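You operate a simulated robot arm through the tools that you are given. There is no shell and no other tool. Be economical: measure what you need, move in short steps, check, and stop when the job is done.

Carry out the task below with a simulated robot arm. There is one attempt and no reset: what you move stays moved.

JOB
Prove the LOT 20 bush with both plugs and set it in the green square.
Fine: go plug right in, no go plug tried at the mouth, each plug back in its cup.

Only the result counts: the job must be done as asked and must still hold three seconds after the hand-in. Knocking over, shifting, dropping, spilling or breaking anything else fails it.

ROBOT AND FRAMES
A 7-joint arm with a two-finger parallel gripper, fixed in place. Base frame: the origin is at the foot of the arm, x ahead of it, y to its left, z up; the work surface is at about z = 74. Units: cm, degrees, N and s.
With the tool pointing down near the work surface it reaches from about 30 to 68 cm from the base axis. Its first joint turns from -66.0 to 66.0 degrees. Payload 1.57 kg.
The TCP is the grasp point between the finger pads, 3 cm short of the fingertips. In the tool frame z runs along the fingers and y along their closing line. Largest opening 11 cm; finger width 2.4, thickness 1.2; the body of the gripper, 4.8 by 11.2 cm, starts 7.8 cm behind the TCP.
Orientation is told as [roll, pitch, yaw] about the base's x, y, z axes, in that order, counted from this pose: with the fingers straight down and closing along the base's y, the tool's x points along the base's -x, its y along +y and its z along -z.

CONTROLS
- The arm moves only by the tool step_arm. Its argument "moves" is a list of rows, each a list of 3 entries, a list of its own where there are three numbers: the shift along the base's x, y, z in units of 300 mm (1.0 is 300 mm), then the turn, a rotation vector about the base's x, y, z in units of 45 degrees (1.0 is 45 degrees), then the finger opening in cm, from 0 to 11. In form: [[[dx, dy, dz], [ax, ay, az], claw], ...]. A call has 1 to 12 rows; each row is the pose to reach, as a shift and turn from the pose commanded when the call began. A call with a number of a shift or a turn outside -1 to 1 is refused whole. Rows are played at 5 a second. More than 5 cm and 8.6 degrees between two rows, or a gripper value outside its range, and nothing of the call is played. Where a pose cannot be reached the arm comes as near as it can. A force on the tool above 40 N (or 10 N above the force at the start of the call, whichever is more), or a blocked arm, ends the call early, and 0.2 s more pass. Each finger travels about 10.8 cm/s and halts on what it meets, pressing with about 25 N; the grip force reading is that of the motor and also rises with nothing between the fingers. The clock runs only during rows and for 0.2 s after the last one: add rows that repeat a pose to give the fingers time. The reply holds the time, the measured pose of the TCP, the force on the tool along the base axes, the opening and the grip force, in the units named above and with some noise, with the torque about the TCP (base axes, N m) and any sound that the robot's microphone picked up, and new pictures: "pictures" is both (left out), scene, wrist or none.
- Cameras (640 x 400 px; columns grow to the right, rows downward): "scene" is fixed at [17.52, -40.57, 139.36]; the picture's right is [0.63, -0.77, 0.00], its down [-0.51, -0.42, -0.75] and it looks along [0.58, 0.47, -0.66] (base axes); focal length 331 px, centre (320, 200). "wrist" rides on the gripper at [7, 1.6, -14.1] in the tool frame; the picture's right is [-0.23, 0.97, 0.00], its down [-0.86, -0.20, -0.48] and it looks along [-0.47, -0.11, 0.88] (tool axes); focal length 222 px, centre (320, 200).
- locate(camera, pixels): for up to 12 pixels [column, row] of the newest picture of that camera ("zoom" is the newest enlarged one), the place [x, y, z] in the base frame of the surface seen there, good to about 0.3 cm. The clock stands still meanwhile.
- enlarge(camera, box): a new picture of the part [left, top, right, bottom] of that camera's present view, enlarged. The clock stands still meanwhile.
- finish_job(): hands the job in; it is judged then, once.

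Go step by step. Measure first, check grasps and placings, and put right what went wrong. The budget is 80 turns and 200 pictures, counting those below and the enlarged ones. Unless the task says otherwise, let go and move clear before handing in, and close with one line.

The tools are called after ">>>" as a command line: name --argument value ..., lists and objects as JSON in quotes. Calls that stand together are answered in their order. step_arm: Moves the arm, as the interface text tells. Its arguments: {"type":"object","properties":{"moves":{"type":"array"},"pictures":{"type":"string","enum":["both","scene","wrist","none"]}},"required":["moves"]} The other tools are called the same way: locate (camera, pixels) gives the place of the surface under pixels of a picture; enlarge (camera, box) takes an enlarged picture of a part of a camera's view; finish_job () hands the job in.

At the start:

```text
time: 0.0
tcp_pos: [47.07, 9.24, 109.27]
tcp_rot: [0.0, 0.0, 0.0]
wrist_force: [-0.3, 0.6, 0.2]
wrist_torque: [0.0, 0.0, -0.01]
grip_width: 11.02
grasp_force: 0.1
```

scene: 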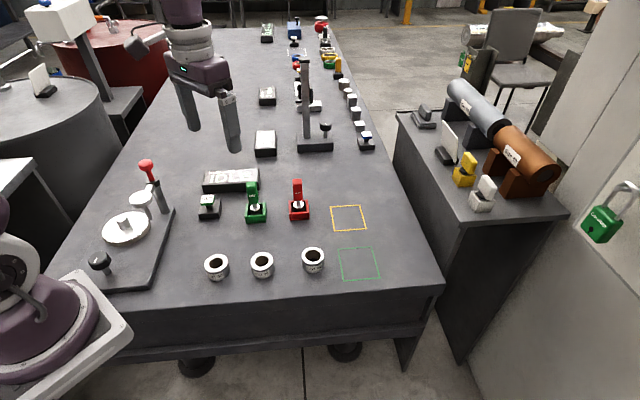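
wrist: 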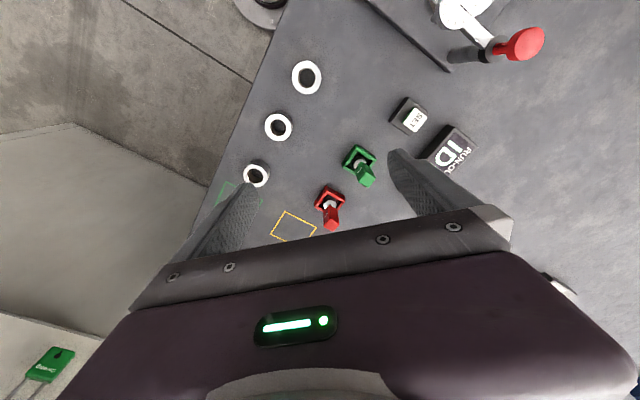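

The scene shows three bushes at about (216,267), (262,265), (313,260), green and red plugs in cups, and the green square at (360,264). I'll enlarge to read the lot labels and the plugs.

>>> enlarge --camera "scene" --box '[190, 230, 350, 300]'

>>> enlarge --camera "scene" --box '[190, 150, 390, 290]'

>>> locate --camera "scene" --pixels '[[216, 263], [262, 260], [313, 255], [256, 215], [253, 186], [299, 212], [297, 183], [339, 250], [374, 248], [381, 279], [343, 281], [230, 180]]'

```text
4.00 times, centred on (270, 265) of scene
```

zoom: 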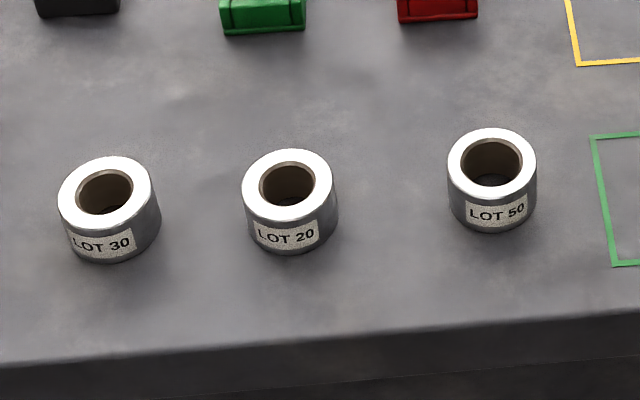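

```text
2.86 times, centred on (290, 220) of scene
```

zoom: 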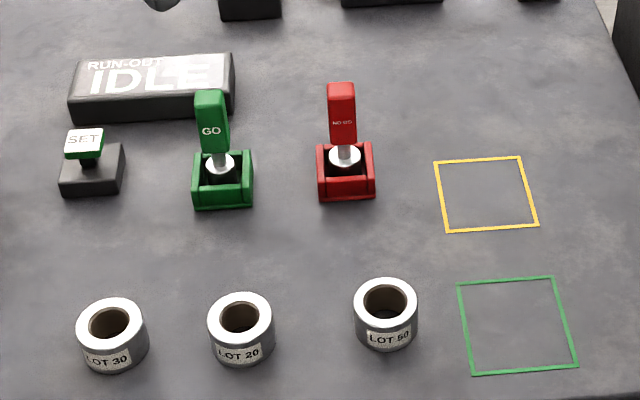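

```text
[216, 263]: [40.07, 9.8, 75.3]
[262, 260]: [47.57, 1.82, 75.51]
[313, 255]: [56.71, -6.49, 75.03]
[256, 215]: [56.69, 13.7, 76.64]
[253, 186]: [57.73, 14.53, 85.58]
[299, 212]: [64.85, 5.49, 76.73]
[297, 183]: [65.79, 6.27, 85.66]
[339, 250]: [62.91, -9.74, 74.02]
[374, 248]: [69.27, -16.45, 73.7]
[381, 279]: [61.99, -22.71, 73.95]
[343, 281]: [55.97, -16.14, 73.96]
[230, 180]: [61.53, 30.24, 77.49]
```

LOT 20 is the middle bush, near (47,2). Next I need the geometry of the plugs, so I'll take closer views and locate points on them.

>>> enlarge --camera "scene" --box '[236, 170, 316, 225]'

>>> locate --camera "zoom" --pixels '[[100, 110], [140, 90], [140, 200], [160, 270], [165, 300], [130, 380], [490, 80], [490, 190], [500, 240], [500, 280], [110, 280], [220, 280]]'

>>> enlarge --camera "wrist" --box '[230, 100, 400, 240]'

```text
7.27 times, centred on (276, 198) of scene
```

zoom: 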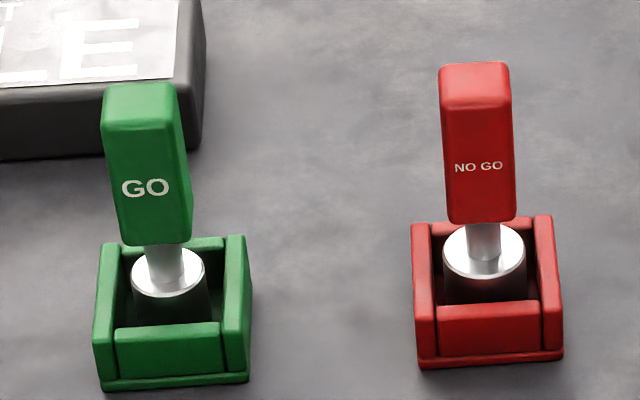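

```text
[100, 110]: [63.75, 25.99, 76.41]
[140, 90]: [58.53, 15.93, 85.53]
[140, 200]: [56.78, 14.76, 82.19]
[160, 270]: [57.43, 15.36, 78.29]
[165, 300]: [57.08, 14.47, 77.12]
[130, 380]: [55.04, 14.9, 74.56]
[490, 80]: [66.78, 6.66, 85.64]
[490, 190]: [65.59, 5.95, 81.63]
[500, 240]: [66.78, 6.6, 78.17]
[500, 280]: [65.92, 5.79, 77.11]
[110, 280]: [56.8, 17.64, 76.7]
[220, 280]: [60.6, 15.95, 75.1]
```

```text
2.86 times, centred on (315, 170) of wrist
```

zoom: 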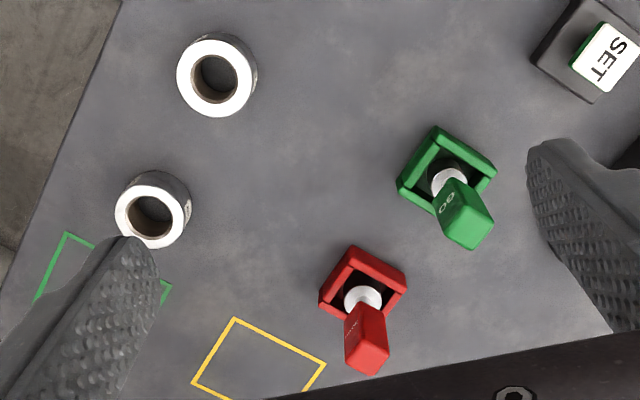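

Both cups' front edges run at about -45° in the base frame, GO centre about (58.2,15.3) and NO GO about (66.6,6.85). I'll move above GO with yaw +45 and check with the wrist camera.

>>> step_arm --moves '[[[0.062, 0.034, -0.079], [0, 0, 0.167], 8], [[0.124, 0.067, -0.158], [0, 0, 0.333], 8], [[0.186, 0.101, -0.238], [0, 0, 0.5], 8], [[0.247, 0.135, -0.317], [0, 0, 0.667], 8], [[0.309, 0.168, -0.396], [0, 0, 0.833], 8], [[0.371, 0.202, -0.476], [0, 0, 1.0], 8], [[0.371, 0.202, -0.476], [0, 0, 1.0], 8]]'

```text
time: 1.6
tcp_pos: [58.17, 15.16, 94.9]
tcp_rot: [0.0, 0.1, 45.0]
wrist_force: [-0.5, -0.6, 0.3]
wrist_torque: [0.02, -0.02, 0.01]
grip_width: 8.0
grasp_force: 0.0
```

scene: 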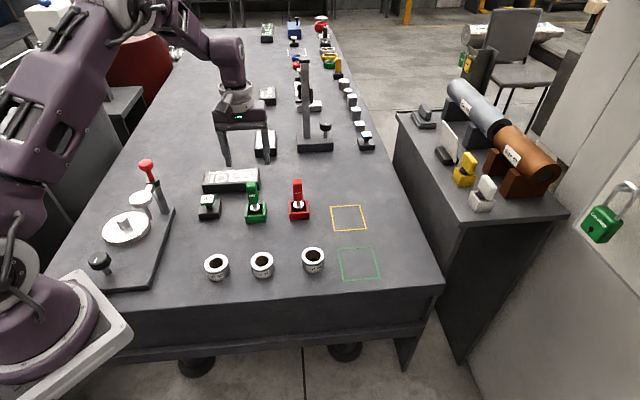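
wrist: 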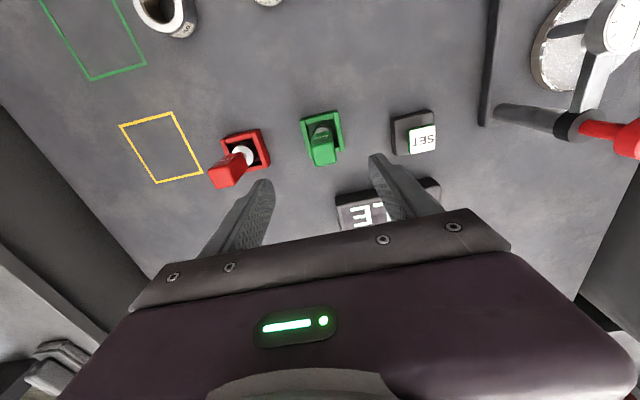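

The GO plug appears centred at (323,150) between the fingers. I'll enlarge for handle size and exact centre.

>>> enlarge --camera "wrist" --box '[200, 90, 360, 190]'

>>> locate --camera "zoom" --pixels '[[455, 260], [530, 245], [460, 290], [545, 275], [500, 270], [50, 330], [130, 340], [160, 290], [90, 320]]'

```text
4.00 times, centred on (280, 140) of wrist
```

zoom: 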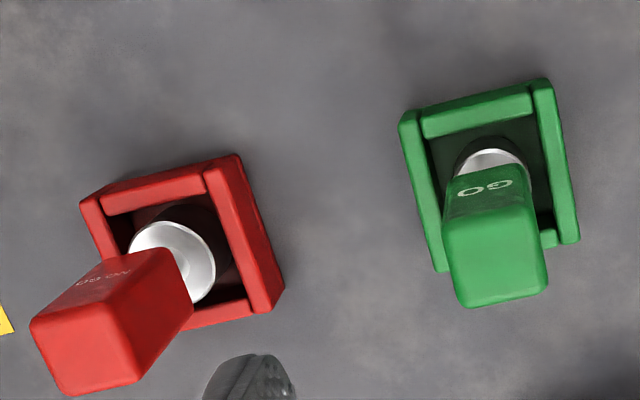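

```text
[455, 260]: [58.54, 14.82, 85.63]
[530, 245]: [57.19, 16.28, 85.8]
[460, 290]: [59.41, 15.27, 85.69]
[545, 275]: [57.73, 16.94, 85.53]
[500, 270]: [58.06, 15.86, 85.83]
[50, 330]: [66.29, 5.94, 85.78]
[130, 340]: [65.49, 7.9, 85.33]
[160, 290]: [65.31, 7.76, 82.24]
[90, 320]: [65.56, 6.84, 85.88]
```

Handle top centre works out at about (57.95,15.55,85.8), aligned with the fingers. I'll descend open to z 83.2, then close.

>>> step_arm --moves '[[[-0.007, 0.013, -0.1], [0, 0, 0], 6], [[-0.007, 0.013, -0.2], [0, 0, 0], 6], [[-0.007, 0.013, -0.3], [0, 0, 0], 6], [[-0.007, 0.013, -0.39], [0, 0, 0], 6], [[-0.007, 0.013, -0.39], [0, 0, 0], 6]]'

>>> enlarge --camera "scene" --box '[216, 150, 316, 225]'

```text
time: 2.8
tcp_pos: [57.96, 15.68, 83.15]
tcp_rot: [0.0, 0.0, 45.1]
wrist_force: [0.3, 0.3, 0.7]
wrist_torque: [0.02, 0.05, 0.0]
grip_width: 6.01
grasp_force: 0.1
```

scene: 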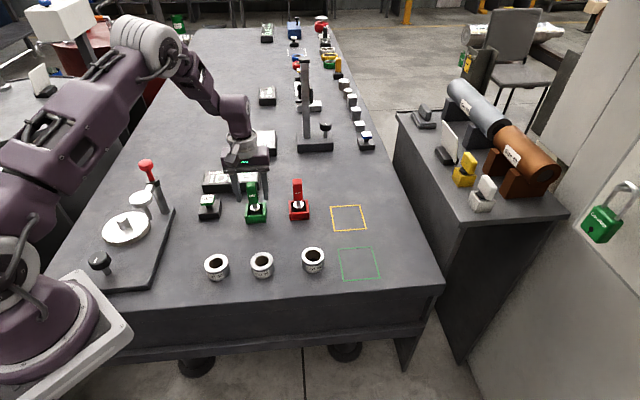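
wrist: 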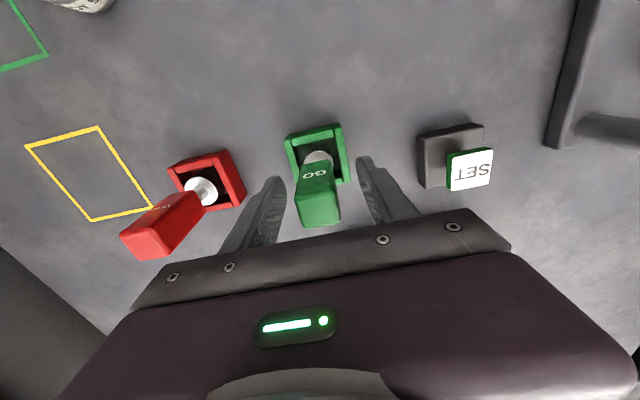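

```text
5.33 times, centred on (266, 188) of scene
```

zoom: 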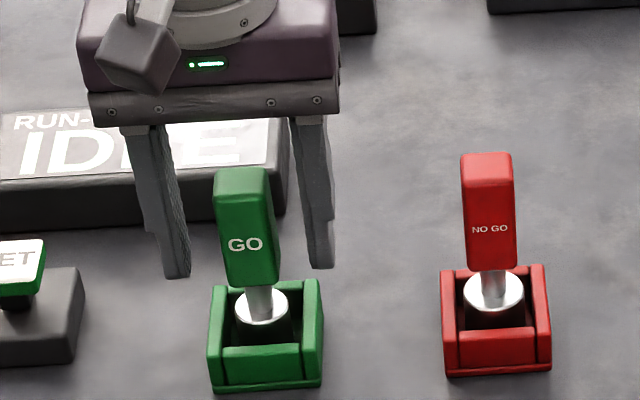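

>>> enlarge --camera "wrist" --box '[240, 110, 400, 240]'

```text
3.08 times, centred on (320, 175) of wrist
```

zoom: 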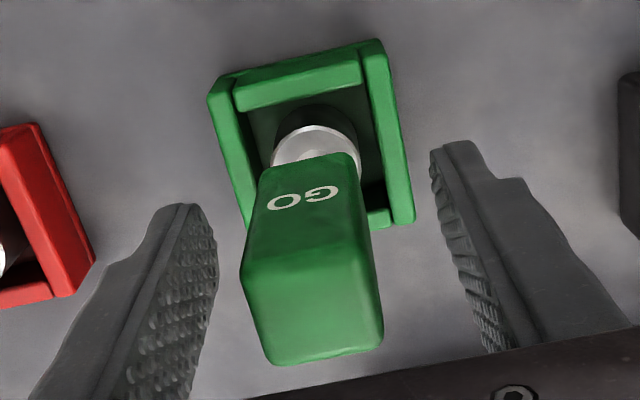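

The handle is centred to within about 0.2 cm. I'll nudge (+0.1,-0.1) and close on it.

>>> step_arm --moves '[[[0.003, -0.005, 0], [0, 0, 0], 4], [[0.003, -0.005, 0], [0, 0, 0], 2.5], [[0.003, -0.005, 0], [0, 0, 0], 1.5], [[0.003, -0.005, 0], [0, 0, 0], 1.0], [[0.003, -0.005, 0], [0, 0, 0], 1.0]]' --pictures "none"

```text
time: 4.0
tcp_pos: [58.09, 15.55, 83.17]
tcp_rot: [0.0, 0.0, 45.1]
wrist_force: [-0.3, 0.8, -0.1]
wrist_torque: [0.05, -0.02, 0.02]
grip_width: 2.6
grasp_force: 25.1
```

Gripped at 2.6 cm, 25 N. Lifting straight up 7.5 cm and looking.

>>> step_arm --moves '[[[0.003, -0.005, 0.03], [0, 0, 0], 1.0], [[0.003, -0.005, 0.08], [0, 0, 0], 1.0], [[0.003, -0.005, 0.15], [0, 0, 0], 1.0], [[0.003, -0.005, 0.25], [0, 0, 0], 1.0], [[0.003, -0.005, 0.25], [0, 0, 0], 1.0]]'

>>> enlarge --camera "scene" --box '[216, 150, 316, 225]'

>>> enlarge --camera "wrist" --box '[240, 110, 400, 240]'

```text
time: 5.2
tcp_pos: [58.13, 15.42, 90.78]
tcp_rot: [0.1, 0.0, 45.1]
wrist_force: [-0.7, -0.3, -1.9]
wrist_torque: [-0.01, -0.01, 0.01]
grip_width: 2.59
grasp_force: 25.2
```

scene: 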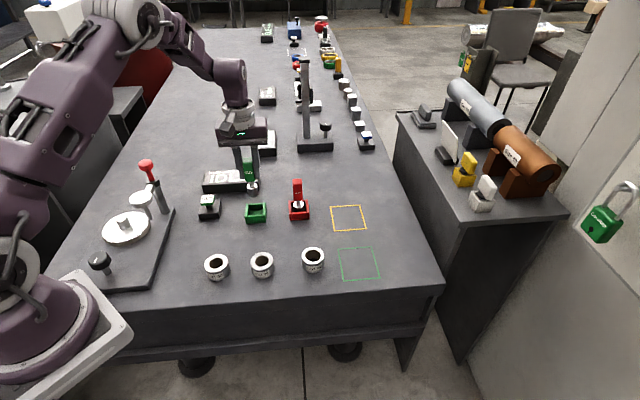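
wrist: 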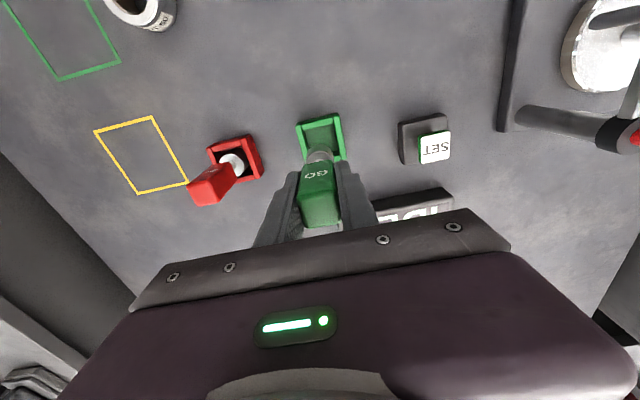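

```text
5.33 times, centred on (266, 188) of scene
```

zoom: 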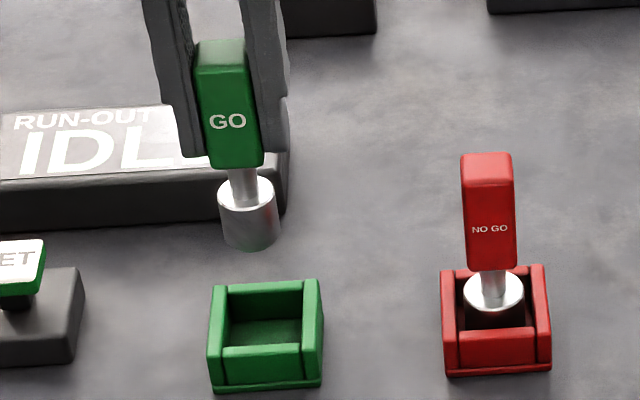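

```text
3.08 times, centred on (320, 175) of wrist
```

zoom: 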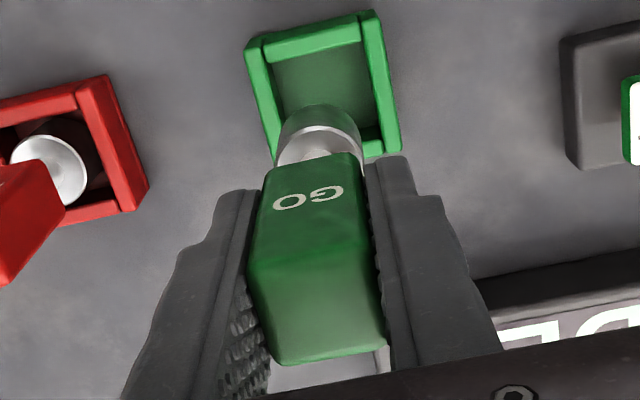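

The GO plug is out cleanly and hangs straight. I'll carry it to near LOT 20, staying offset (+3.5,+4) so the wrist camera sees the bush unobstructed.

>>> step_arm --moves '[[[-0.06, -0.09, 0], [0, 0, 0], 1.0], [[-0.125, -0.18, 0], [0, 0, 0], 1.0], [[-0.19, -0.27, 0], [0, 0, 0], 1.0], [[-0.253, -0.363, 0], [0, 0, 0], 1.0], [[-0.253, -0.363, 0], [0, 0, 0], 1.0]]'

>>> enlarge --camera "wrist" --box '[240, 80, 400, 180]'

>>> enlarge --camera "scene" --box '[222, 200, 302, 290]'

```text
time: 6.4
tcp_pos: [50.53, 4.48, 90.66]
tcp_rot: [0.0, 0.1, 45.0]
wrist_force: [0.2, -0.6, -2.6]
wrist_torque: [-0.01, 0.04, 0.02]
grip_width: 2.58
grasp_force: 24.6
```

scene: 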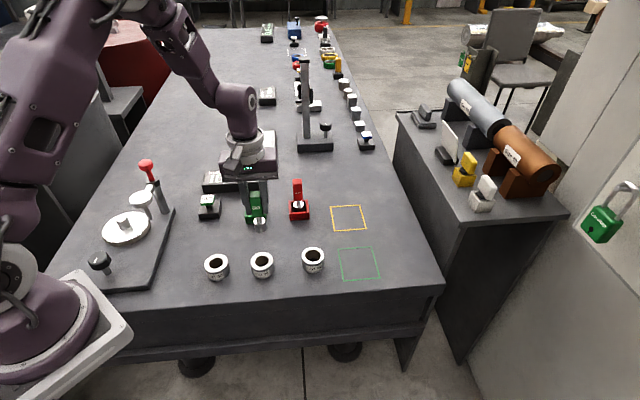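
wrist: 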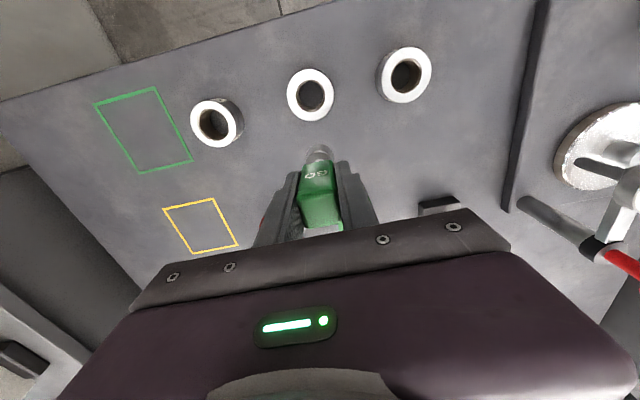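

```text
4.00 times, centred on (320, 130) of wrist
```

zoom: 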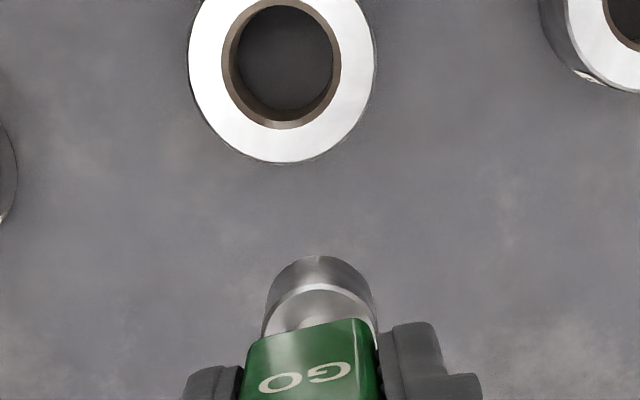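

```text
4.44 times, centred on (262, 245) of scene
```

zoom: 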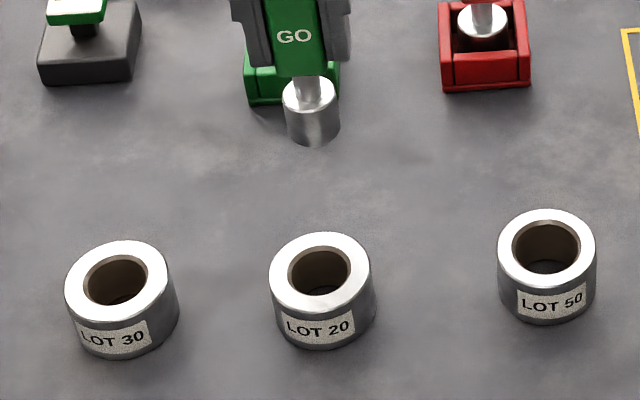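

Bush LOT 20 is at wrist (310,95). I'll refine its rim centre.

>>> enlarge --camera "wrist" --box '[262, 65, 358, 125]'

>>> locate --camera "wrist" --pixels '[[310, 74], [310, 116], [291, 95], [330, 95], [297, 80], [323, 110], [311, 96], [330, 130]]'

```text
6.67 times, centred on (310, 95) of wrist
```

zoom: 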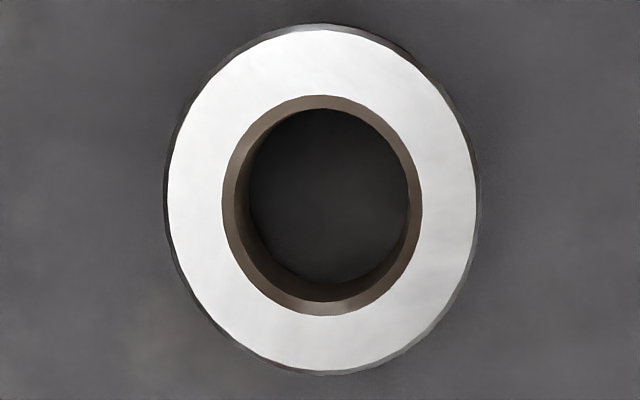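

```text
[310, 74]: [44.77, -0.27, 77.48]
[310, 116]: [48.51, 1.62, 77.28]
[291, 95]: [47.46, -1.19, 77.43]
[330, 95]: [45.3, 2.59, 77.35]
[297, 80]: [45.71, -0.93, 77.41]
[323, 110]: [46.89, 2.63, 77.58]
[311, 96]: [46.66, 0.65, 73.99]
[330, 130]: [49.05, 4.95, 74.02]
```

Bush rim centre is about (46.5,0.63), top z about 77.45. I'll bring the plug over it, tip still about 1 cm above the mouth, and check alignment.

>>> step_arm --moves '[[[-0.067, -0.064, 0], [0, 0, 0], 1.0], [[-0.134, -0.128, 0], [0, 0, 0], 1.0], [[-0.134, -0.128, -0.06], [0, 0, 0], 1.0], [[-0.134, -0.128, -0.12], [0, 0, 0], 1.0], [[-0.134, -0.128, -0.12], [0, 0, 0], 1.0]]'

>>> enlarge --camera "wrist" --box '[260, 110, 380, 185]'

>>> enlarge --camera "scene" --box '[230, 225, 294, 285]'

```text
time: 7.6
tcp_pos: [46.59, 0.72, 87.08]
tcp_rot: [0.0, 0.0, 45.1]
wrist_force: [0.6, 0.7, -1.2]
wrist_torque: [0.03, -0.02, 0.01]
grip_width: 2.59
grasp_force: 25.1
```

scene: 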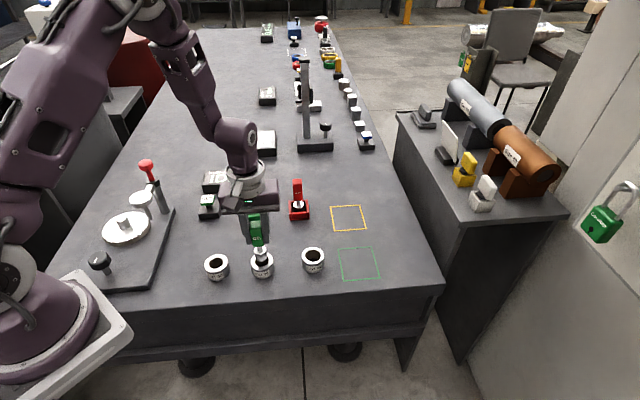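
wrist: 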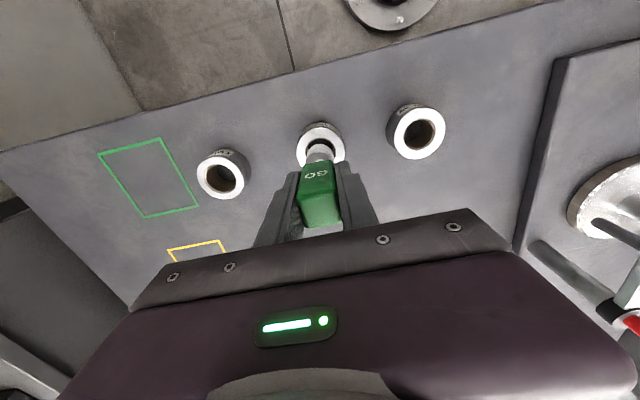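

```text
5.33 times, centred on (320, 148) of wrist
```

zoom: 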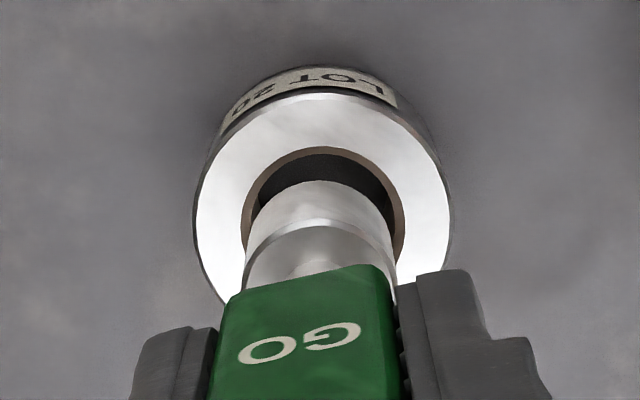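

```text
6.67 times, centred on (262, 255) of scene
```

zoom: 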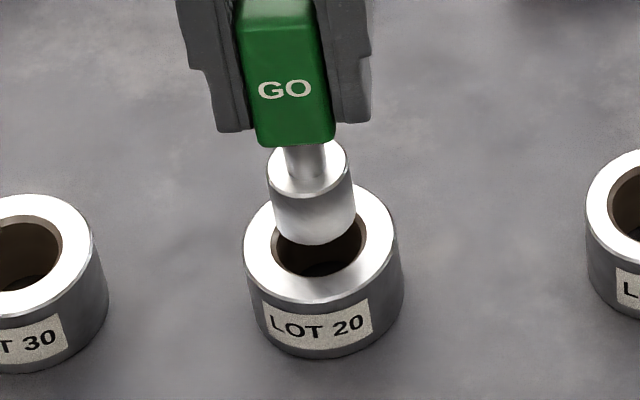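

Plug and bore look coaxial to about 0.1 cm in both views. Descending slowly into the mouth with force checks.

>>> step_arm --moves '[[[0, 0, -0.02], [0, 0, 0], 1.0], [[0, 0, -0.035], [0, 0, 0], 1.0], [[0, 0, -0.05], [0, 0, 0], 1.0], [[0, 0, -0.06], [0, 0, 0], 1.0], [[0, 0, -0.06], [0, 0, 0], 1.0]]'

>>> enlarge --camera "scene" --box '[230, 225, 294, 285]'

>>> enlarge --camera "wrist" --box '[260, 110, 380, 185]'

```text
time: 8.8
tcp_pos: [46.53, 0.66, 85.29]
tcp_rot: [0.1, -0.1, 44.9]
wrist_force: [0.1, -1.1, -1.8]
wrist_torque: [0.01, 0.02, -0.02]
grip_width: 2.57
grasp_force: 24.9
```

scene: 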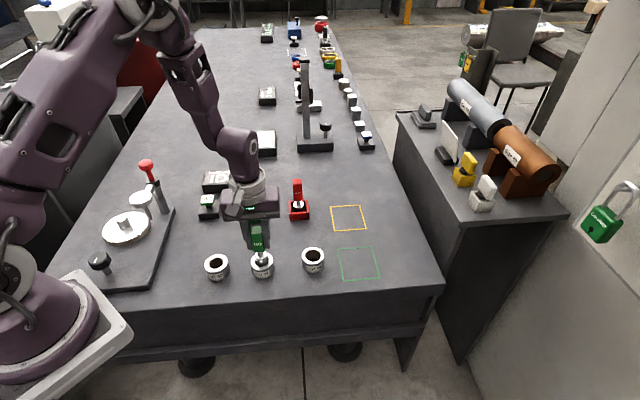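
wrist: 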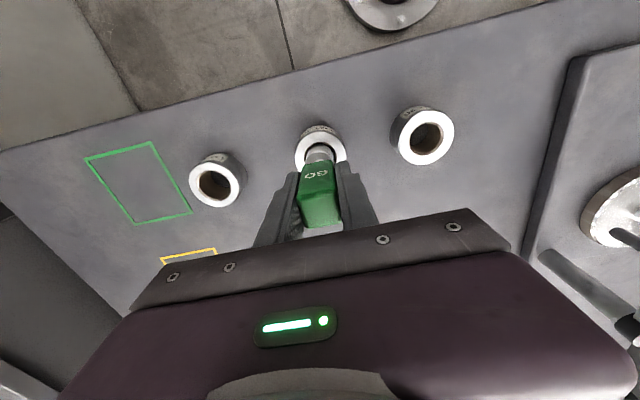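

```text
6.67 times, centred on (262, 255) of scene
```

zoom: 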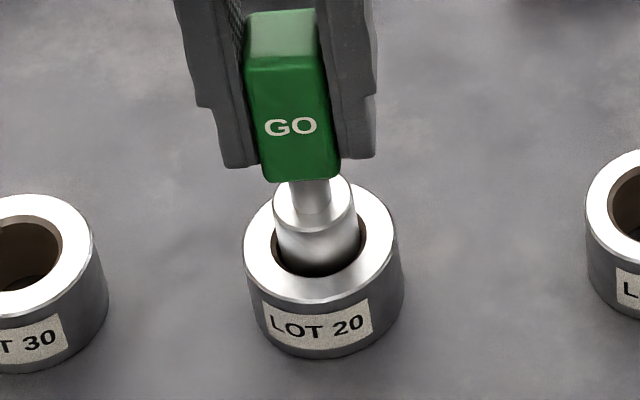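

```text
5.33 times, centred on (320, 148) of wrist
```

zoom: 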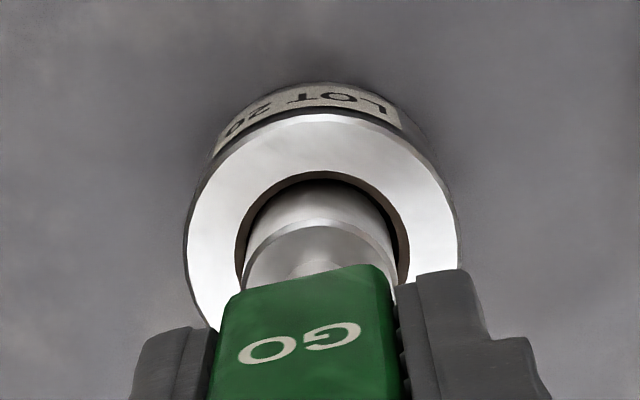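

The tip sits at the mouth with no contact force. Continuing down into the bore.

>>> step_arm --moves '[[[0, 0, -0.015], [0, 0, 0], 1.0], [[0, 0, -0.03], [0, 0, 0], 1.0], [[0, 0, -0.045], [0, 0, 0], 1.0], [[0, 0, -0.06], [0, 0, 0], 1.0], [[0, 0, -0.075], [0, 0, 0], 1.0], [[0, 0, -0.075], [0, 0, 0], 1.0]]'

>>> enlarge --camera "scene" --box '[230, 225, 294, 285]'

```text
time: 10.2
tcp_pos: [46.5, 0.57, 83.13]
tcp_rot: [0.0, 0.0, 45.0]
wrist_force: [-0.2, -0.5, -2.3]
wrist_torque: [-0.01, -0.02, -0.01]
grip_width: 2.58
grasp_force: 25.0
```

scene: 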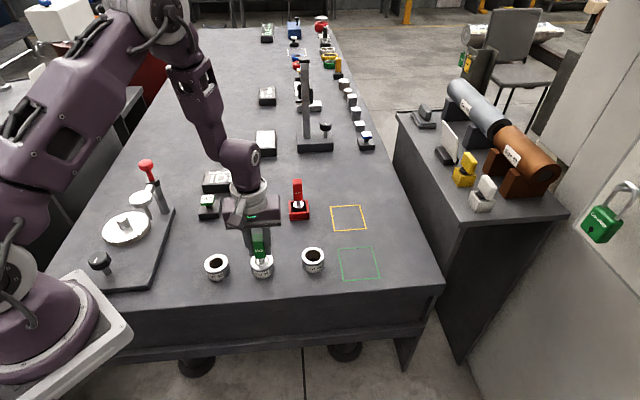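
wrist: 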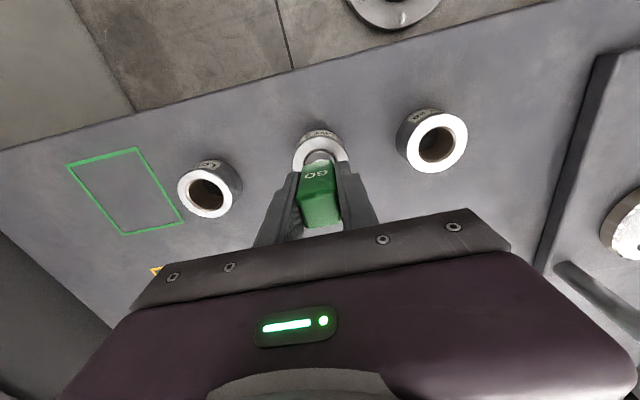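

```text
6.67 times, centred on (262, 255) of scene
```

zoom: 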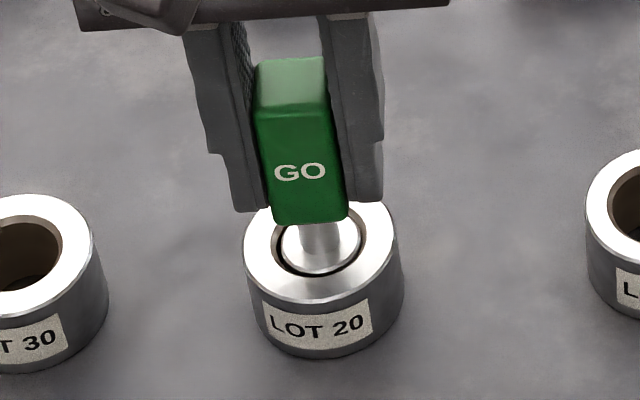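

GO enters freely, with its shoulder about at the mouth. Going further to bottom it gently.

>>> step_arm --moves '[[[0, 0, -0.008], [0, 0, 0], 1.0], [[0, 0, -0.016], [0, 0, 0], 1.0], [[0, 0, -0.022], [0, 0, 0], 1.0], [[0, 0, -0.022], [0, 0, 0], 1.0]]' --pictures "none"

>>> enlarge --camera "scene" --box '[230, 225, 294, 285]'

```text
time: 11.2
tcp_pos: [46.46, 0.58, 82.45]
tcp_rot: [-0.2, -0.1, 45.0]
wrist_force: [-1.6, 1.9, 22.4]
wrist_torque: [0.18, 0.1, -0.04]
grip_width: 2.6
grasp_force: 25.4
```

```text
6.67 times, centred on (262, 255) of scene
```

zoom: 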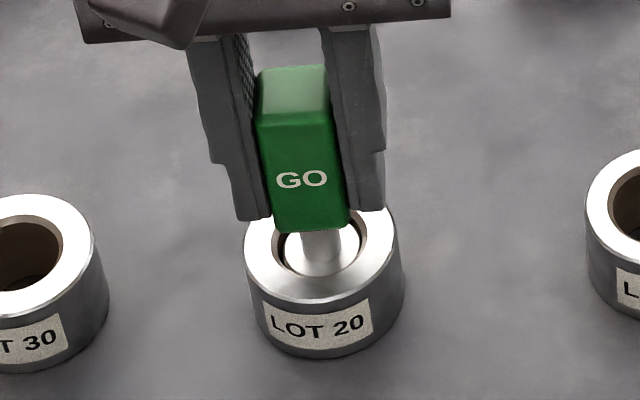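

GO has bottomed on the table (22 N) with its gauge fully inside the bore. Pulling it straight out.

>>> step_arm --moves '[[[0, 0, 0.025], [0, 0, 0], 1.0], [[0, 0, 0.06], [0, 0, 0], 1.0], [[0, 0, 0.1], [0, 0, 0], 1.0], [[0, 0, 0.15], [0, 0, 0], 1.0], [[0, 0, 0.22], [0, 0, 0], 1.0], [[0, 0, 0.28], [0, 0, 0], 1.0], [[0, 0, 0.28], [0, 0, 0], 1.0]]'

```text
time: 12.8
tcp_pos: [46.58, 0.49, 90.81]
tcp_rot: [0.0, -0.1, 45.0]
wrist_force: [-1.0, 0.4, -1.7]
wrist_torque: [0.05, -0.01, -0.01]
grip_width: 2.57
grasp_force: 25.0
```

scene: 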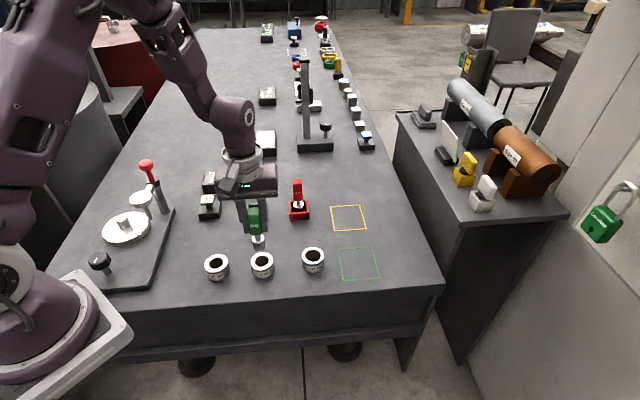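
wrist: 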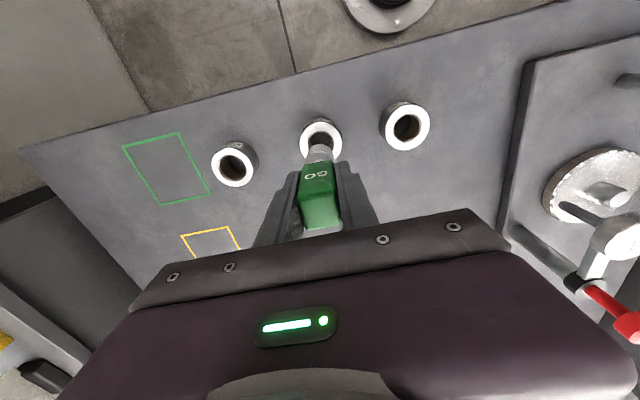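

The plug came out cleanly and the bush stayed put. Carrying GO back over its cup by the exact reverse shift.

>>> step_arm --moves '[[[0.077, 0.098, 0], [0, 0, 0], 1.0], [[0.155, 0.196, 0], [0, 0, 0], 1.0], [[0.232, 0.295, 0], [0, 0, 0], 1.0], [[0.31, 0.393, 0], [0, 0, 0], 1.0], [[0.387, 0.491, 0], [0, 0, 0], 1.0], [[0.387, 0.491, 0], [0, 0, 0], 1.0], [[0.387, 0.491, -0.08], [0, 0, 0], 1.0], [[0.387, 0.491, -0.15], [0, 0, 0], 1.0], [[0.387, 0.491, -0.15], [0, 0, 0], 1.0]]'

>>> enlarge --camera "scene" --box '[216, 165, 296, 235]'

>>> enlarge --camera "wrist" --box '[260, 110, 380, 185]'

```text
time: 14.8
tcp_pos: [58.01, 15.47, 86.36]
tcp_rot: [0.0, 0.0, 44.9]
wrist_force: [0.2, 0.1, -1.6]
wrist_torque: [-0.02, 0.02, 0.0]
grip_width: 2.58
grasp_force: 25.2
```

scene: 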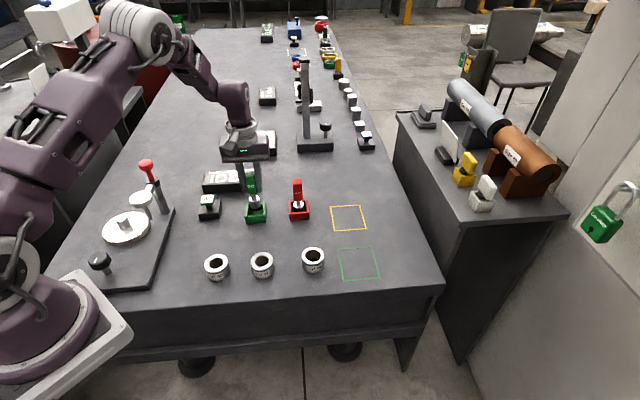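
wrist: 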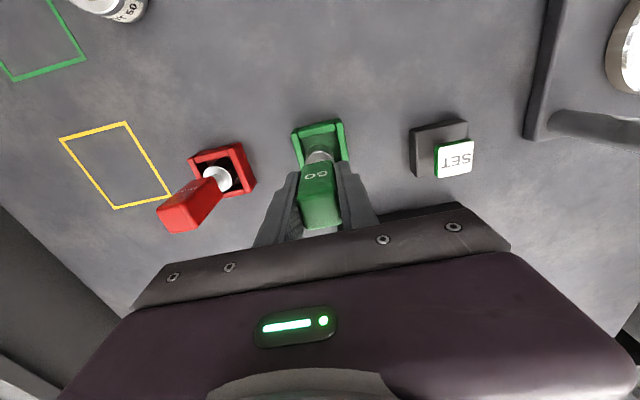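

```text
5.71 times, centred on (256, 200) of scene
```

zoom: 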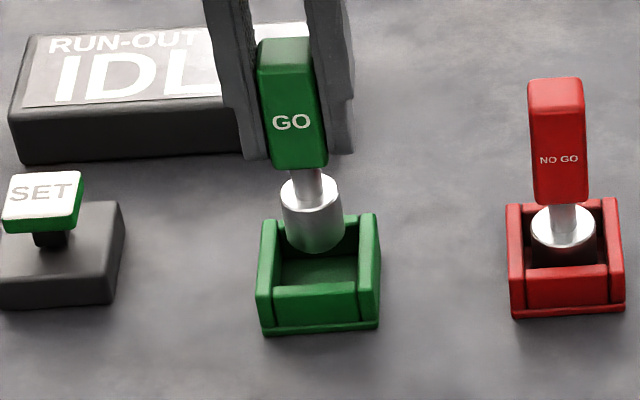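

```text
5.33 times, centred on (320, 148) of wrist
```

zoom: 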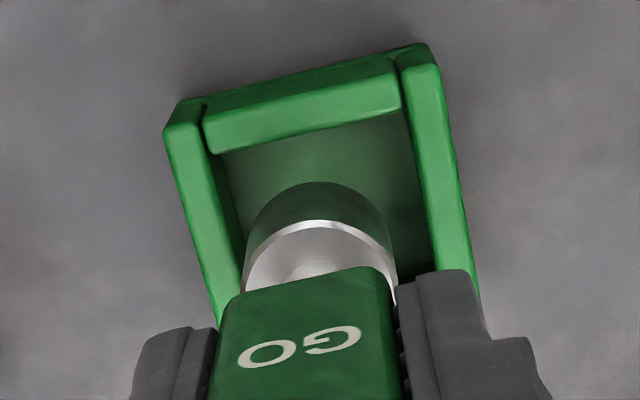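

Plug is over its cup opening. Lowering to the original height.

>>> step_arm --moves '[[[0, 0, -0.03], [0, 0, 0], 1.0], [[0, 0, -0.06], [0, 0, 0], 1.0], [[0, 0, -0.085], [0, 0, 0], 1.0], [[0, 0, -0.1], [0, 0, 0], 1.0], [[0, 0, -0.107], [0, 0, 0], 1.0], [[0, 0, -0.107], [0, 0, 0], 1.0]]' --pictures "none"

>>> enlarge --camera "scene" --box '[216, 165, 296, 235]'

```text
time: 16.2
tcp_pos: [58.06, 15.32, 83.09]
tcp_rot: [0.0, 0.0, 45.0]
wrist_force: [-0.5, -0.9, 2.7]
wrist_torque: [0.02, 0.06, 0.04]
grip_width: 2.59
grasp_force: 24.7
```

```text
5.71 times, centred on (256, 200) of scene
```

zoom: 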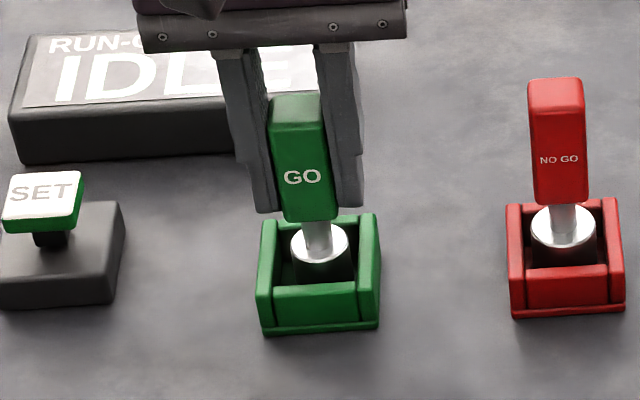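

It touches the cup floor. Opening and rising clear.

>>> step_arm --moves '[[[0, 0, 0], [0, 0, 0], 3.0], [[0, 0, 0], [0, 0, 0], 4.5], [[0, 0, 0], [0, 0, 0], 6], [[0, 0, 0.1], [0, 0, 0], 6], [[0, 0, 0.2], [0, 0, 0], 6], [[0, 0, 0.3], [0, 0, 0], 6], [[0, 0, 0.4], [0, 0, 0], 6], [[0, 0, 0.4], [0, 0, 0], 6]]' --pictures "none"

>>> enlarge --camera "scene" --box '[216, 165, 326, 235]'

```text
time: 18.0
tcp_pos: [58.1, 15.36, 95.01]
tcp_rot: [0.0, 0.0, 45.1]
wrist_force: [0.6, -0.1, -0.3]
wrist_torque: [0.0, 0.0, 0.02]
grip_width: 6.0
grasp_force: 0.1
```

```text
5.71 times, centred on (271, 200) of scene
```

zoom: 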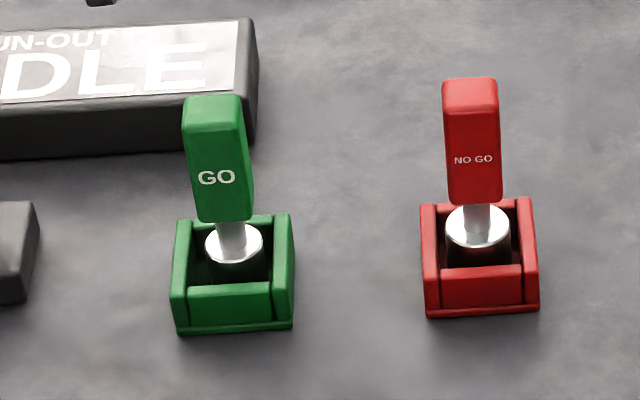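

GO is back upright in its cup. Moving over NO GO.

>>> step_arm --moves '[[[0.092, -0.094, 0], [0, 0, 0], 6], [[0.185, -0.188, 0], [0, 0, 0], 6], [[0.277, -0.282, 0], [0, 0, 0], 6], [[0.277, -0.282, 0], [0, 0, 0], 6]]' --pictures "wrist"

>>> enlarge --camera "wrist" --box '[260, 110, 380, 185]'

```text
time: 19.0
tcp_pos: [66.37, 6.9, 95.21]
tcp_rot: [0.0, 0.0, 45.1]
wrist_force: [-0.4, 0.4, 0.5]
wrist_torque: [0.02, 0.0, 0.0]
grip_width: 6.03
grasp_force: 0.1
```

wrist: 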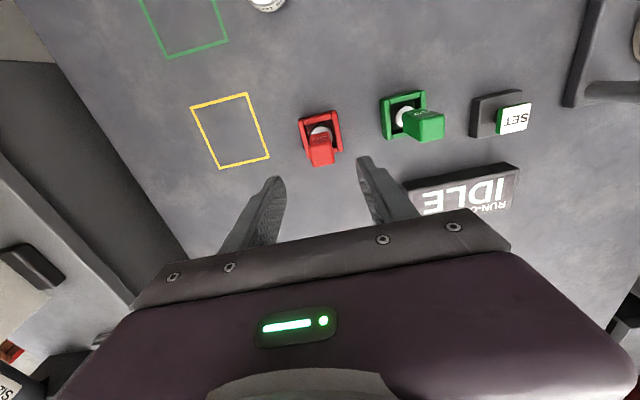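

```text
5.33 times, centred on (320, 148) of wrist
```

zoom: 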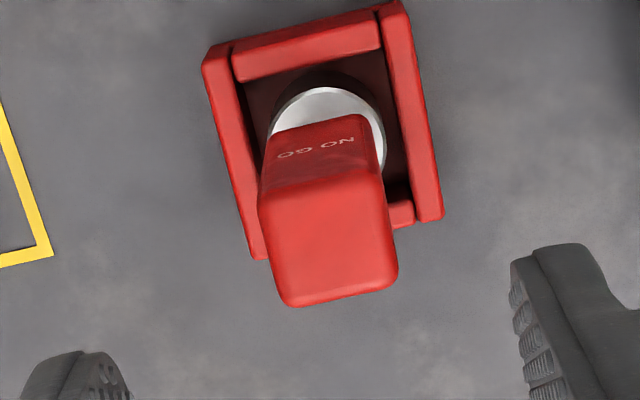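

NO GO handle is centred to about 0.2 cm. Small correction, descend to z 83.2 and close.

>>> step_arm --moves '[[[0.004, 0.005, -0.1], [0, 0, 0], 6], [[0.004, 0.005, -0.2], [0, 0, 0], 6], [[0.004, 0.005, -0.3], [0, 0, 0], 6], [[0.004, 0.005, -0.4], [0, 0, 0], 6], [[0.004, 0.005, -0.4], [0, 0, 0], 6]]' --pictures "wrist"

>>> enlarge --camera "wrist" --box '[240, 110, 400, 240]'

```text
time: 20.2
tcp_pos: [66.55, 7.03, 82.95]
tcp_rot: [-0.1, 0.0, 45.0]
wrist_force: [0.0, 0.3, 0.0]
wrist_torque: [0.03, -0.03, 0.0]
grip_width: 6.01
grasp_force: 0.2
```

wrist: 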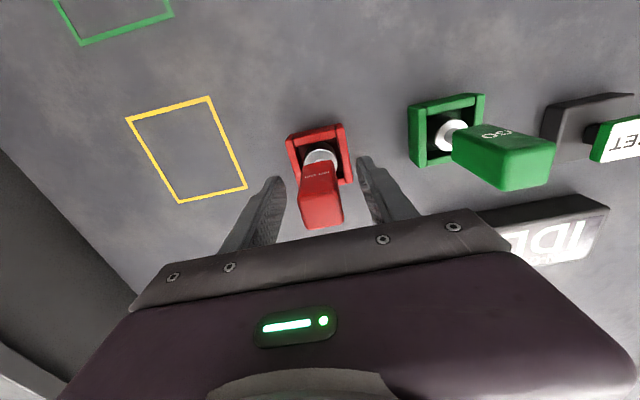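

```text
3.08 times, centred on (320, 175) of wrist
```

zoom: 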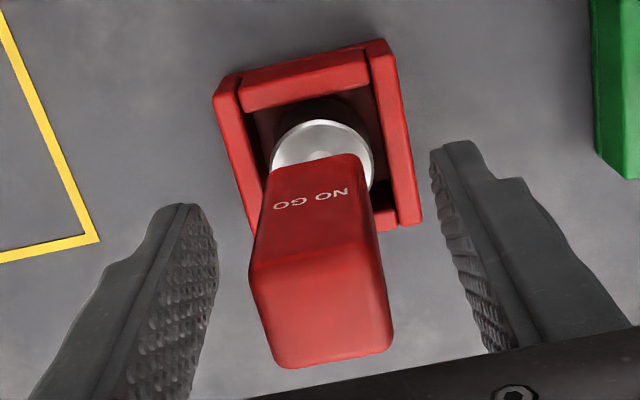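

Well centred; closing, then lifting straight up.

>>> step_arm --moves '[[[0, 0, 0], [0, 0, 0], 4], [[0, 0, 0], [0, 0, 0], 2.5], [[0, 0, 0], [0, 0, 0], 1.0], [[0, 0, 0], [0, 0, 0], 1.0], [[0, 0, 0], [0, 0, 0], 1.0]]' --pictures "none"

>>> step_arm --moves '[[[0, 0, 0.03], [0, 0, 0], 1.0], [[0, 0, 0.08], [0, 0, 0], 1.0], [[0, 0, 0.15], [0, 0, 0], 1.0], [[0, 0, 0.25], [0, 0, 0], 1.0], [[0, 0, 0.25], [0, 0, 0], 1.0]]' --pictures "scene"

>>> enlarge --camera "scene" --box '[236, 150, 346, 225]'

```text
time: 21.4
tcp_pos: [66.58, 7.02, 83.1]
tcp_rot: [-0.1, 0.0, 44.9]
wrist_force: [1.0, 1.1, -0.7]
wrist_torque: [0.09, -0.03, -0.01]
grip_width: 2.59
grasp_force: 25.7
```

```text
time: 22.6
tcp_pos: [66.54, 7.07, 90.71]
tcp_rot: [0.0, 0.0, 45.0]
wrist_force: [-0.7, -0.4, -1.0]
wrist_torque: [0.01, -0.03, -0.02]
grip_width: 2.57
grasp_force: 25.0
```

scene: 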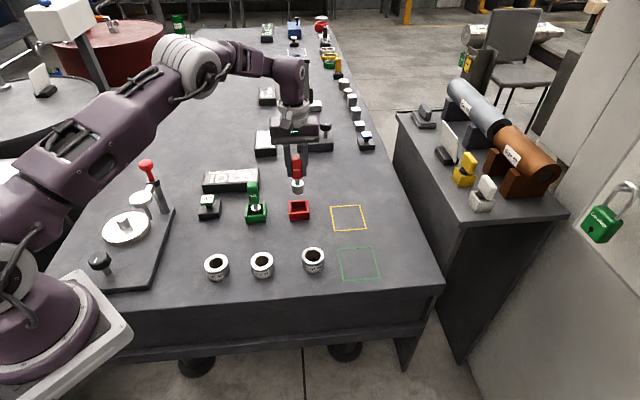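

```text
5.33 times, centred on (291, 188) of scene
```

zoom: 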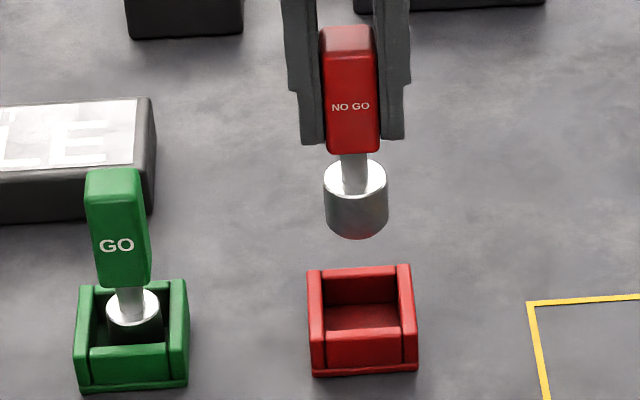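

NO GO lifted cleanly. Carrying it over LOT 20 to hover above the mouth.

>>> step_arm --moves '[[[-0.134, -0.043, 0], [0, 0, 0], 1.0], [[-0.267, -0.086, 0], [0, 0, 0], 1.0], [[-0.4, -0.129, 0], [0, 0, 0], 1.0], [[-0.534, -0.172, 0], [0, 0, 0], 1.0], [[-0.668, -0.215, 0], [0, 0, 0], 1.0], [[-0.668, -0.215, 0], [0, 0, 0], 1.0], [[-0.668, -0.215, -0.07], [0, 0, 0], 1.0], [[-0.668, -0.215, -0.123], [0, 0, 0], 1.0], [[-0.668, -0.215, -0.123], [0, 0, 0], 1.0]]'

>>> enlarge --camera "wrist" --box '[260, 110, 380, 185]'

>>> enlarge --camera "scene" --box '[230, 225, 294, 285]'

```text
time: 24.6
tcp_pos: [46.42, 0.51, 86.99]
tcp_rot: [0.0, 0.0, 45.0]
wrist_force: [-0.2, -0.5, -1.6]
wrist_torque: [0.01, 0.0, -0.03]
grip_width: 2.58
grasp_force: 25.1
```

scene: 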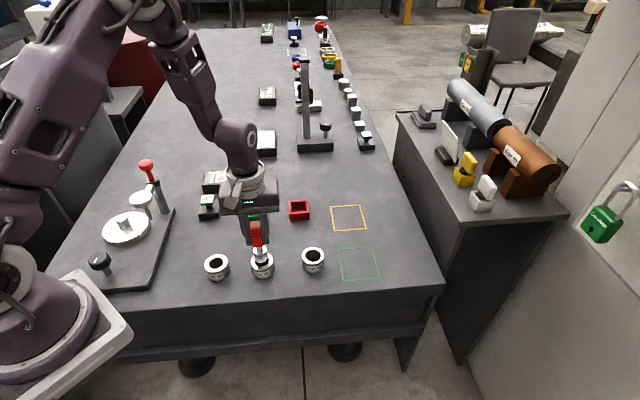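
wrist: 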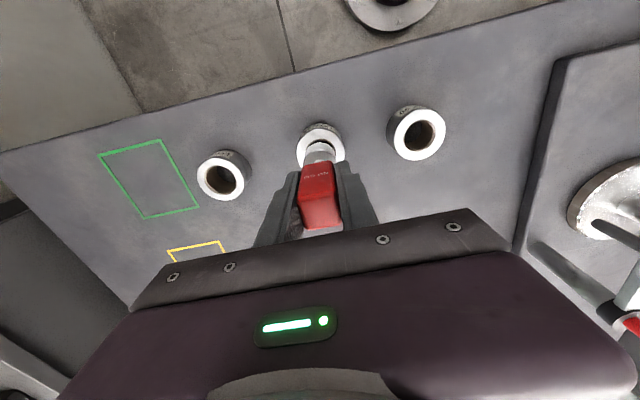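

```text
5.33 times, centred on (320, 148) of wrist
```

zoom: 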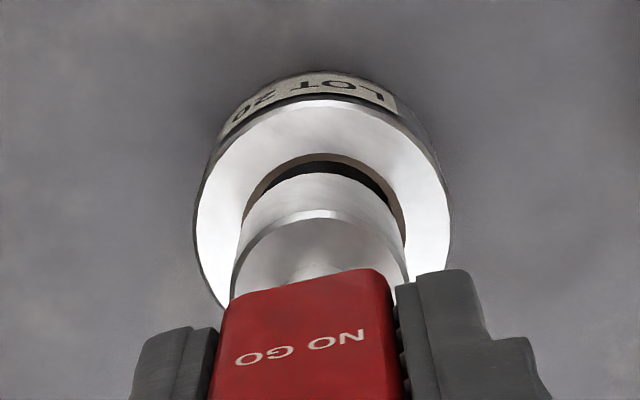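

```text
6.67 times, centred on (262, 255) of scene
```

zoom: 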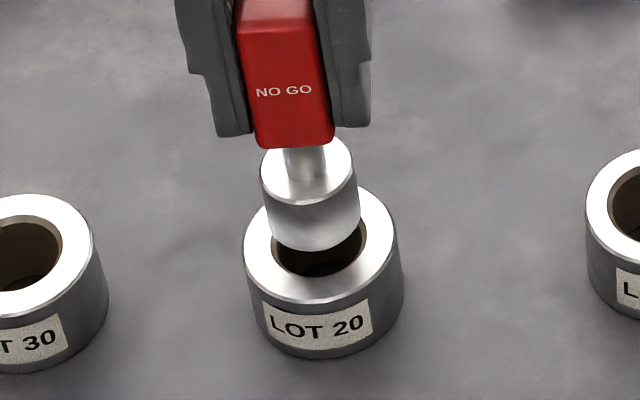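

NO GO is aligned over the mouth. Lowering in small steps to feel for the stop at the mouth.

>>> step_arm --moves '[[[0, 0, -0.015], [0, 0, 0], 1.0], [[0, 0, -0.028], [0, 0, 0], 1.0], [[0, 0, -0.038], [0, 0, 0], 1.0], [[0, 0, -0.045], [0, 0, 0], 1.0], [[0, 0, -0.045], [0, 0, 0], 1.0]]' --pictures "none"

>>> enlarge --camera "scene" --box '[230, 225, 294, 285]'

>>> enlarge --camera "wrist" --box '[260, 110, 380, 185]'

```text
time: 25.8
tcp_pos: [46.37, 0.45, 85.69]
tcp_rot: [-0.1, 0.0, 45.0]
wrist_force: [-0.1, -0.2, -3.0]
wrist_torque: [-0.03, -0.01, 0.03]
grip_width: 2.58
grasp_force: 25.0
```

```text
6.67 times, centred on (262, 255) of scene
```

zoom: 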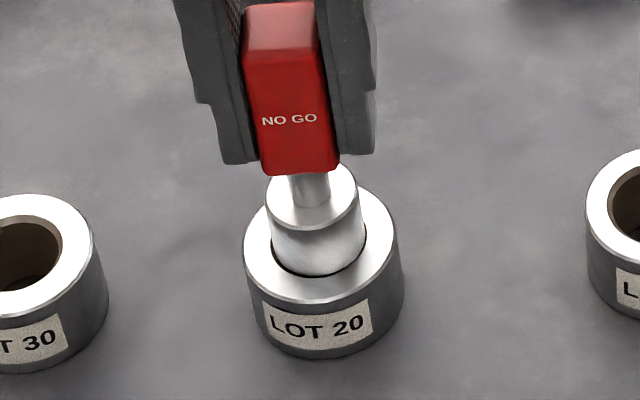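

```text
5.33 times, centred on (320, 148) of wrist
```

zoom: 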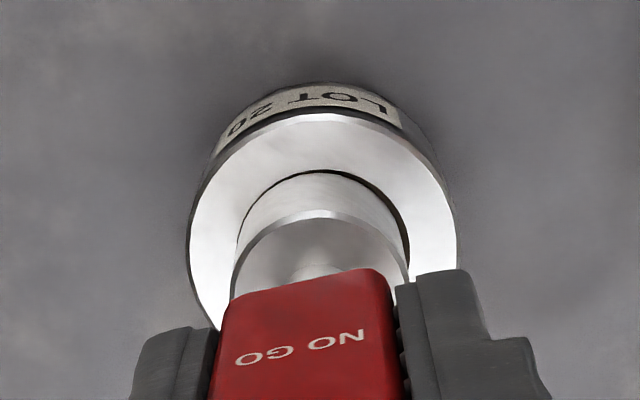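

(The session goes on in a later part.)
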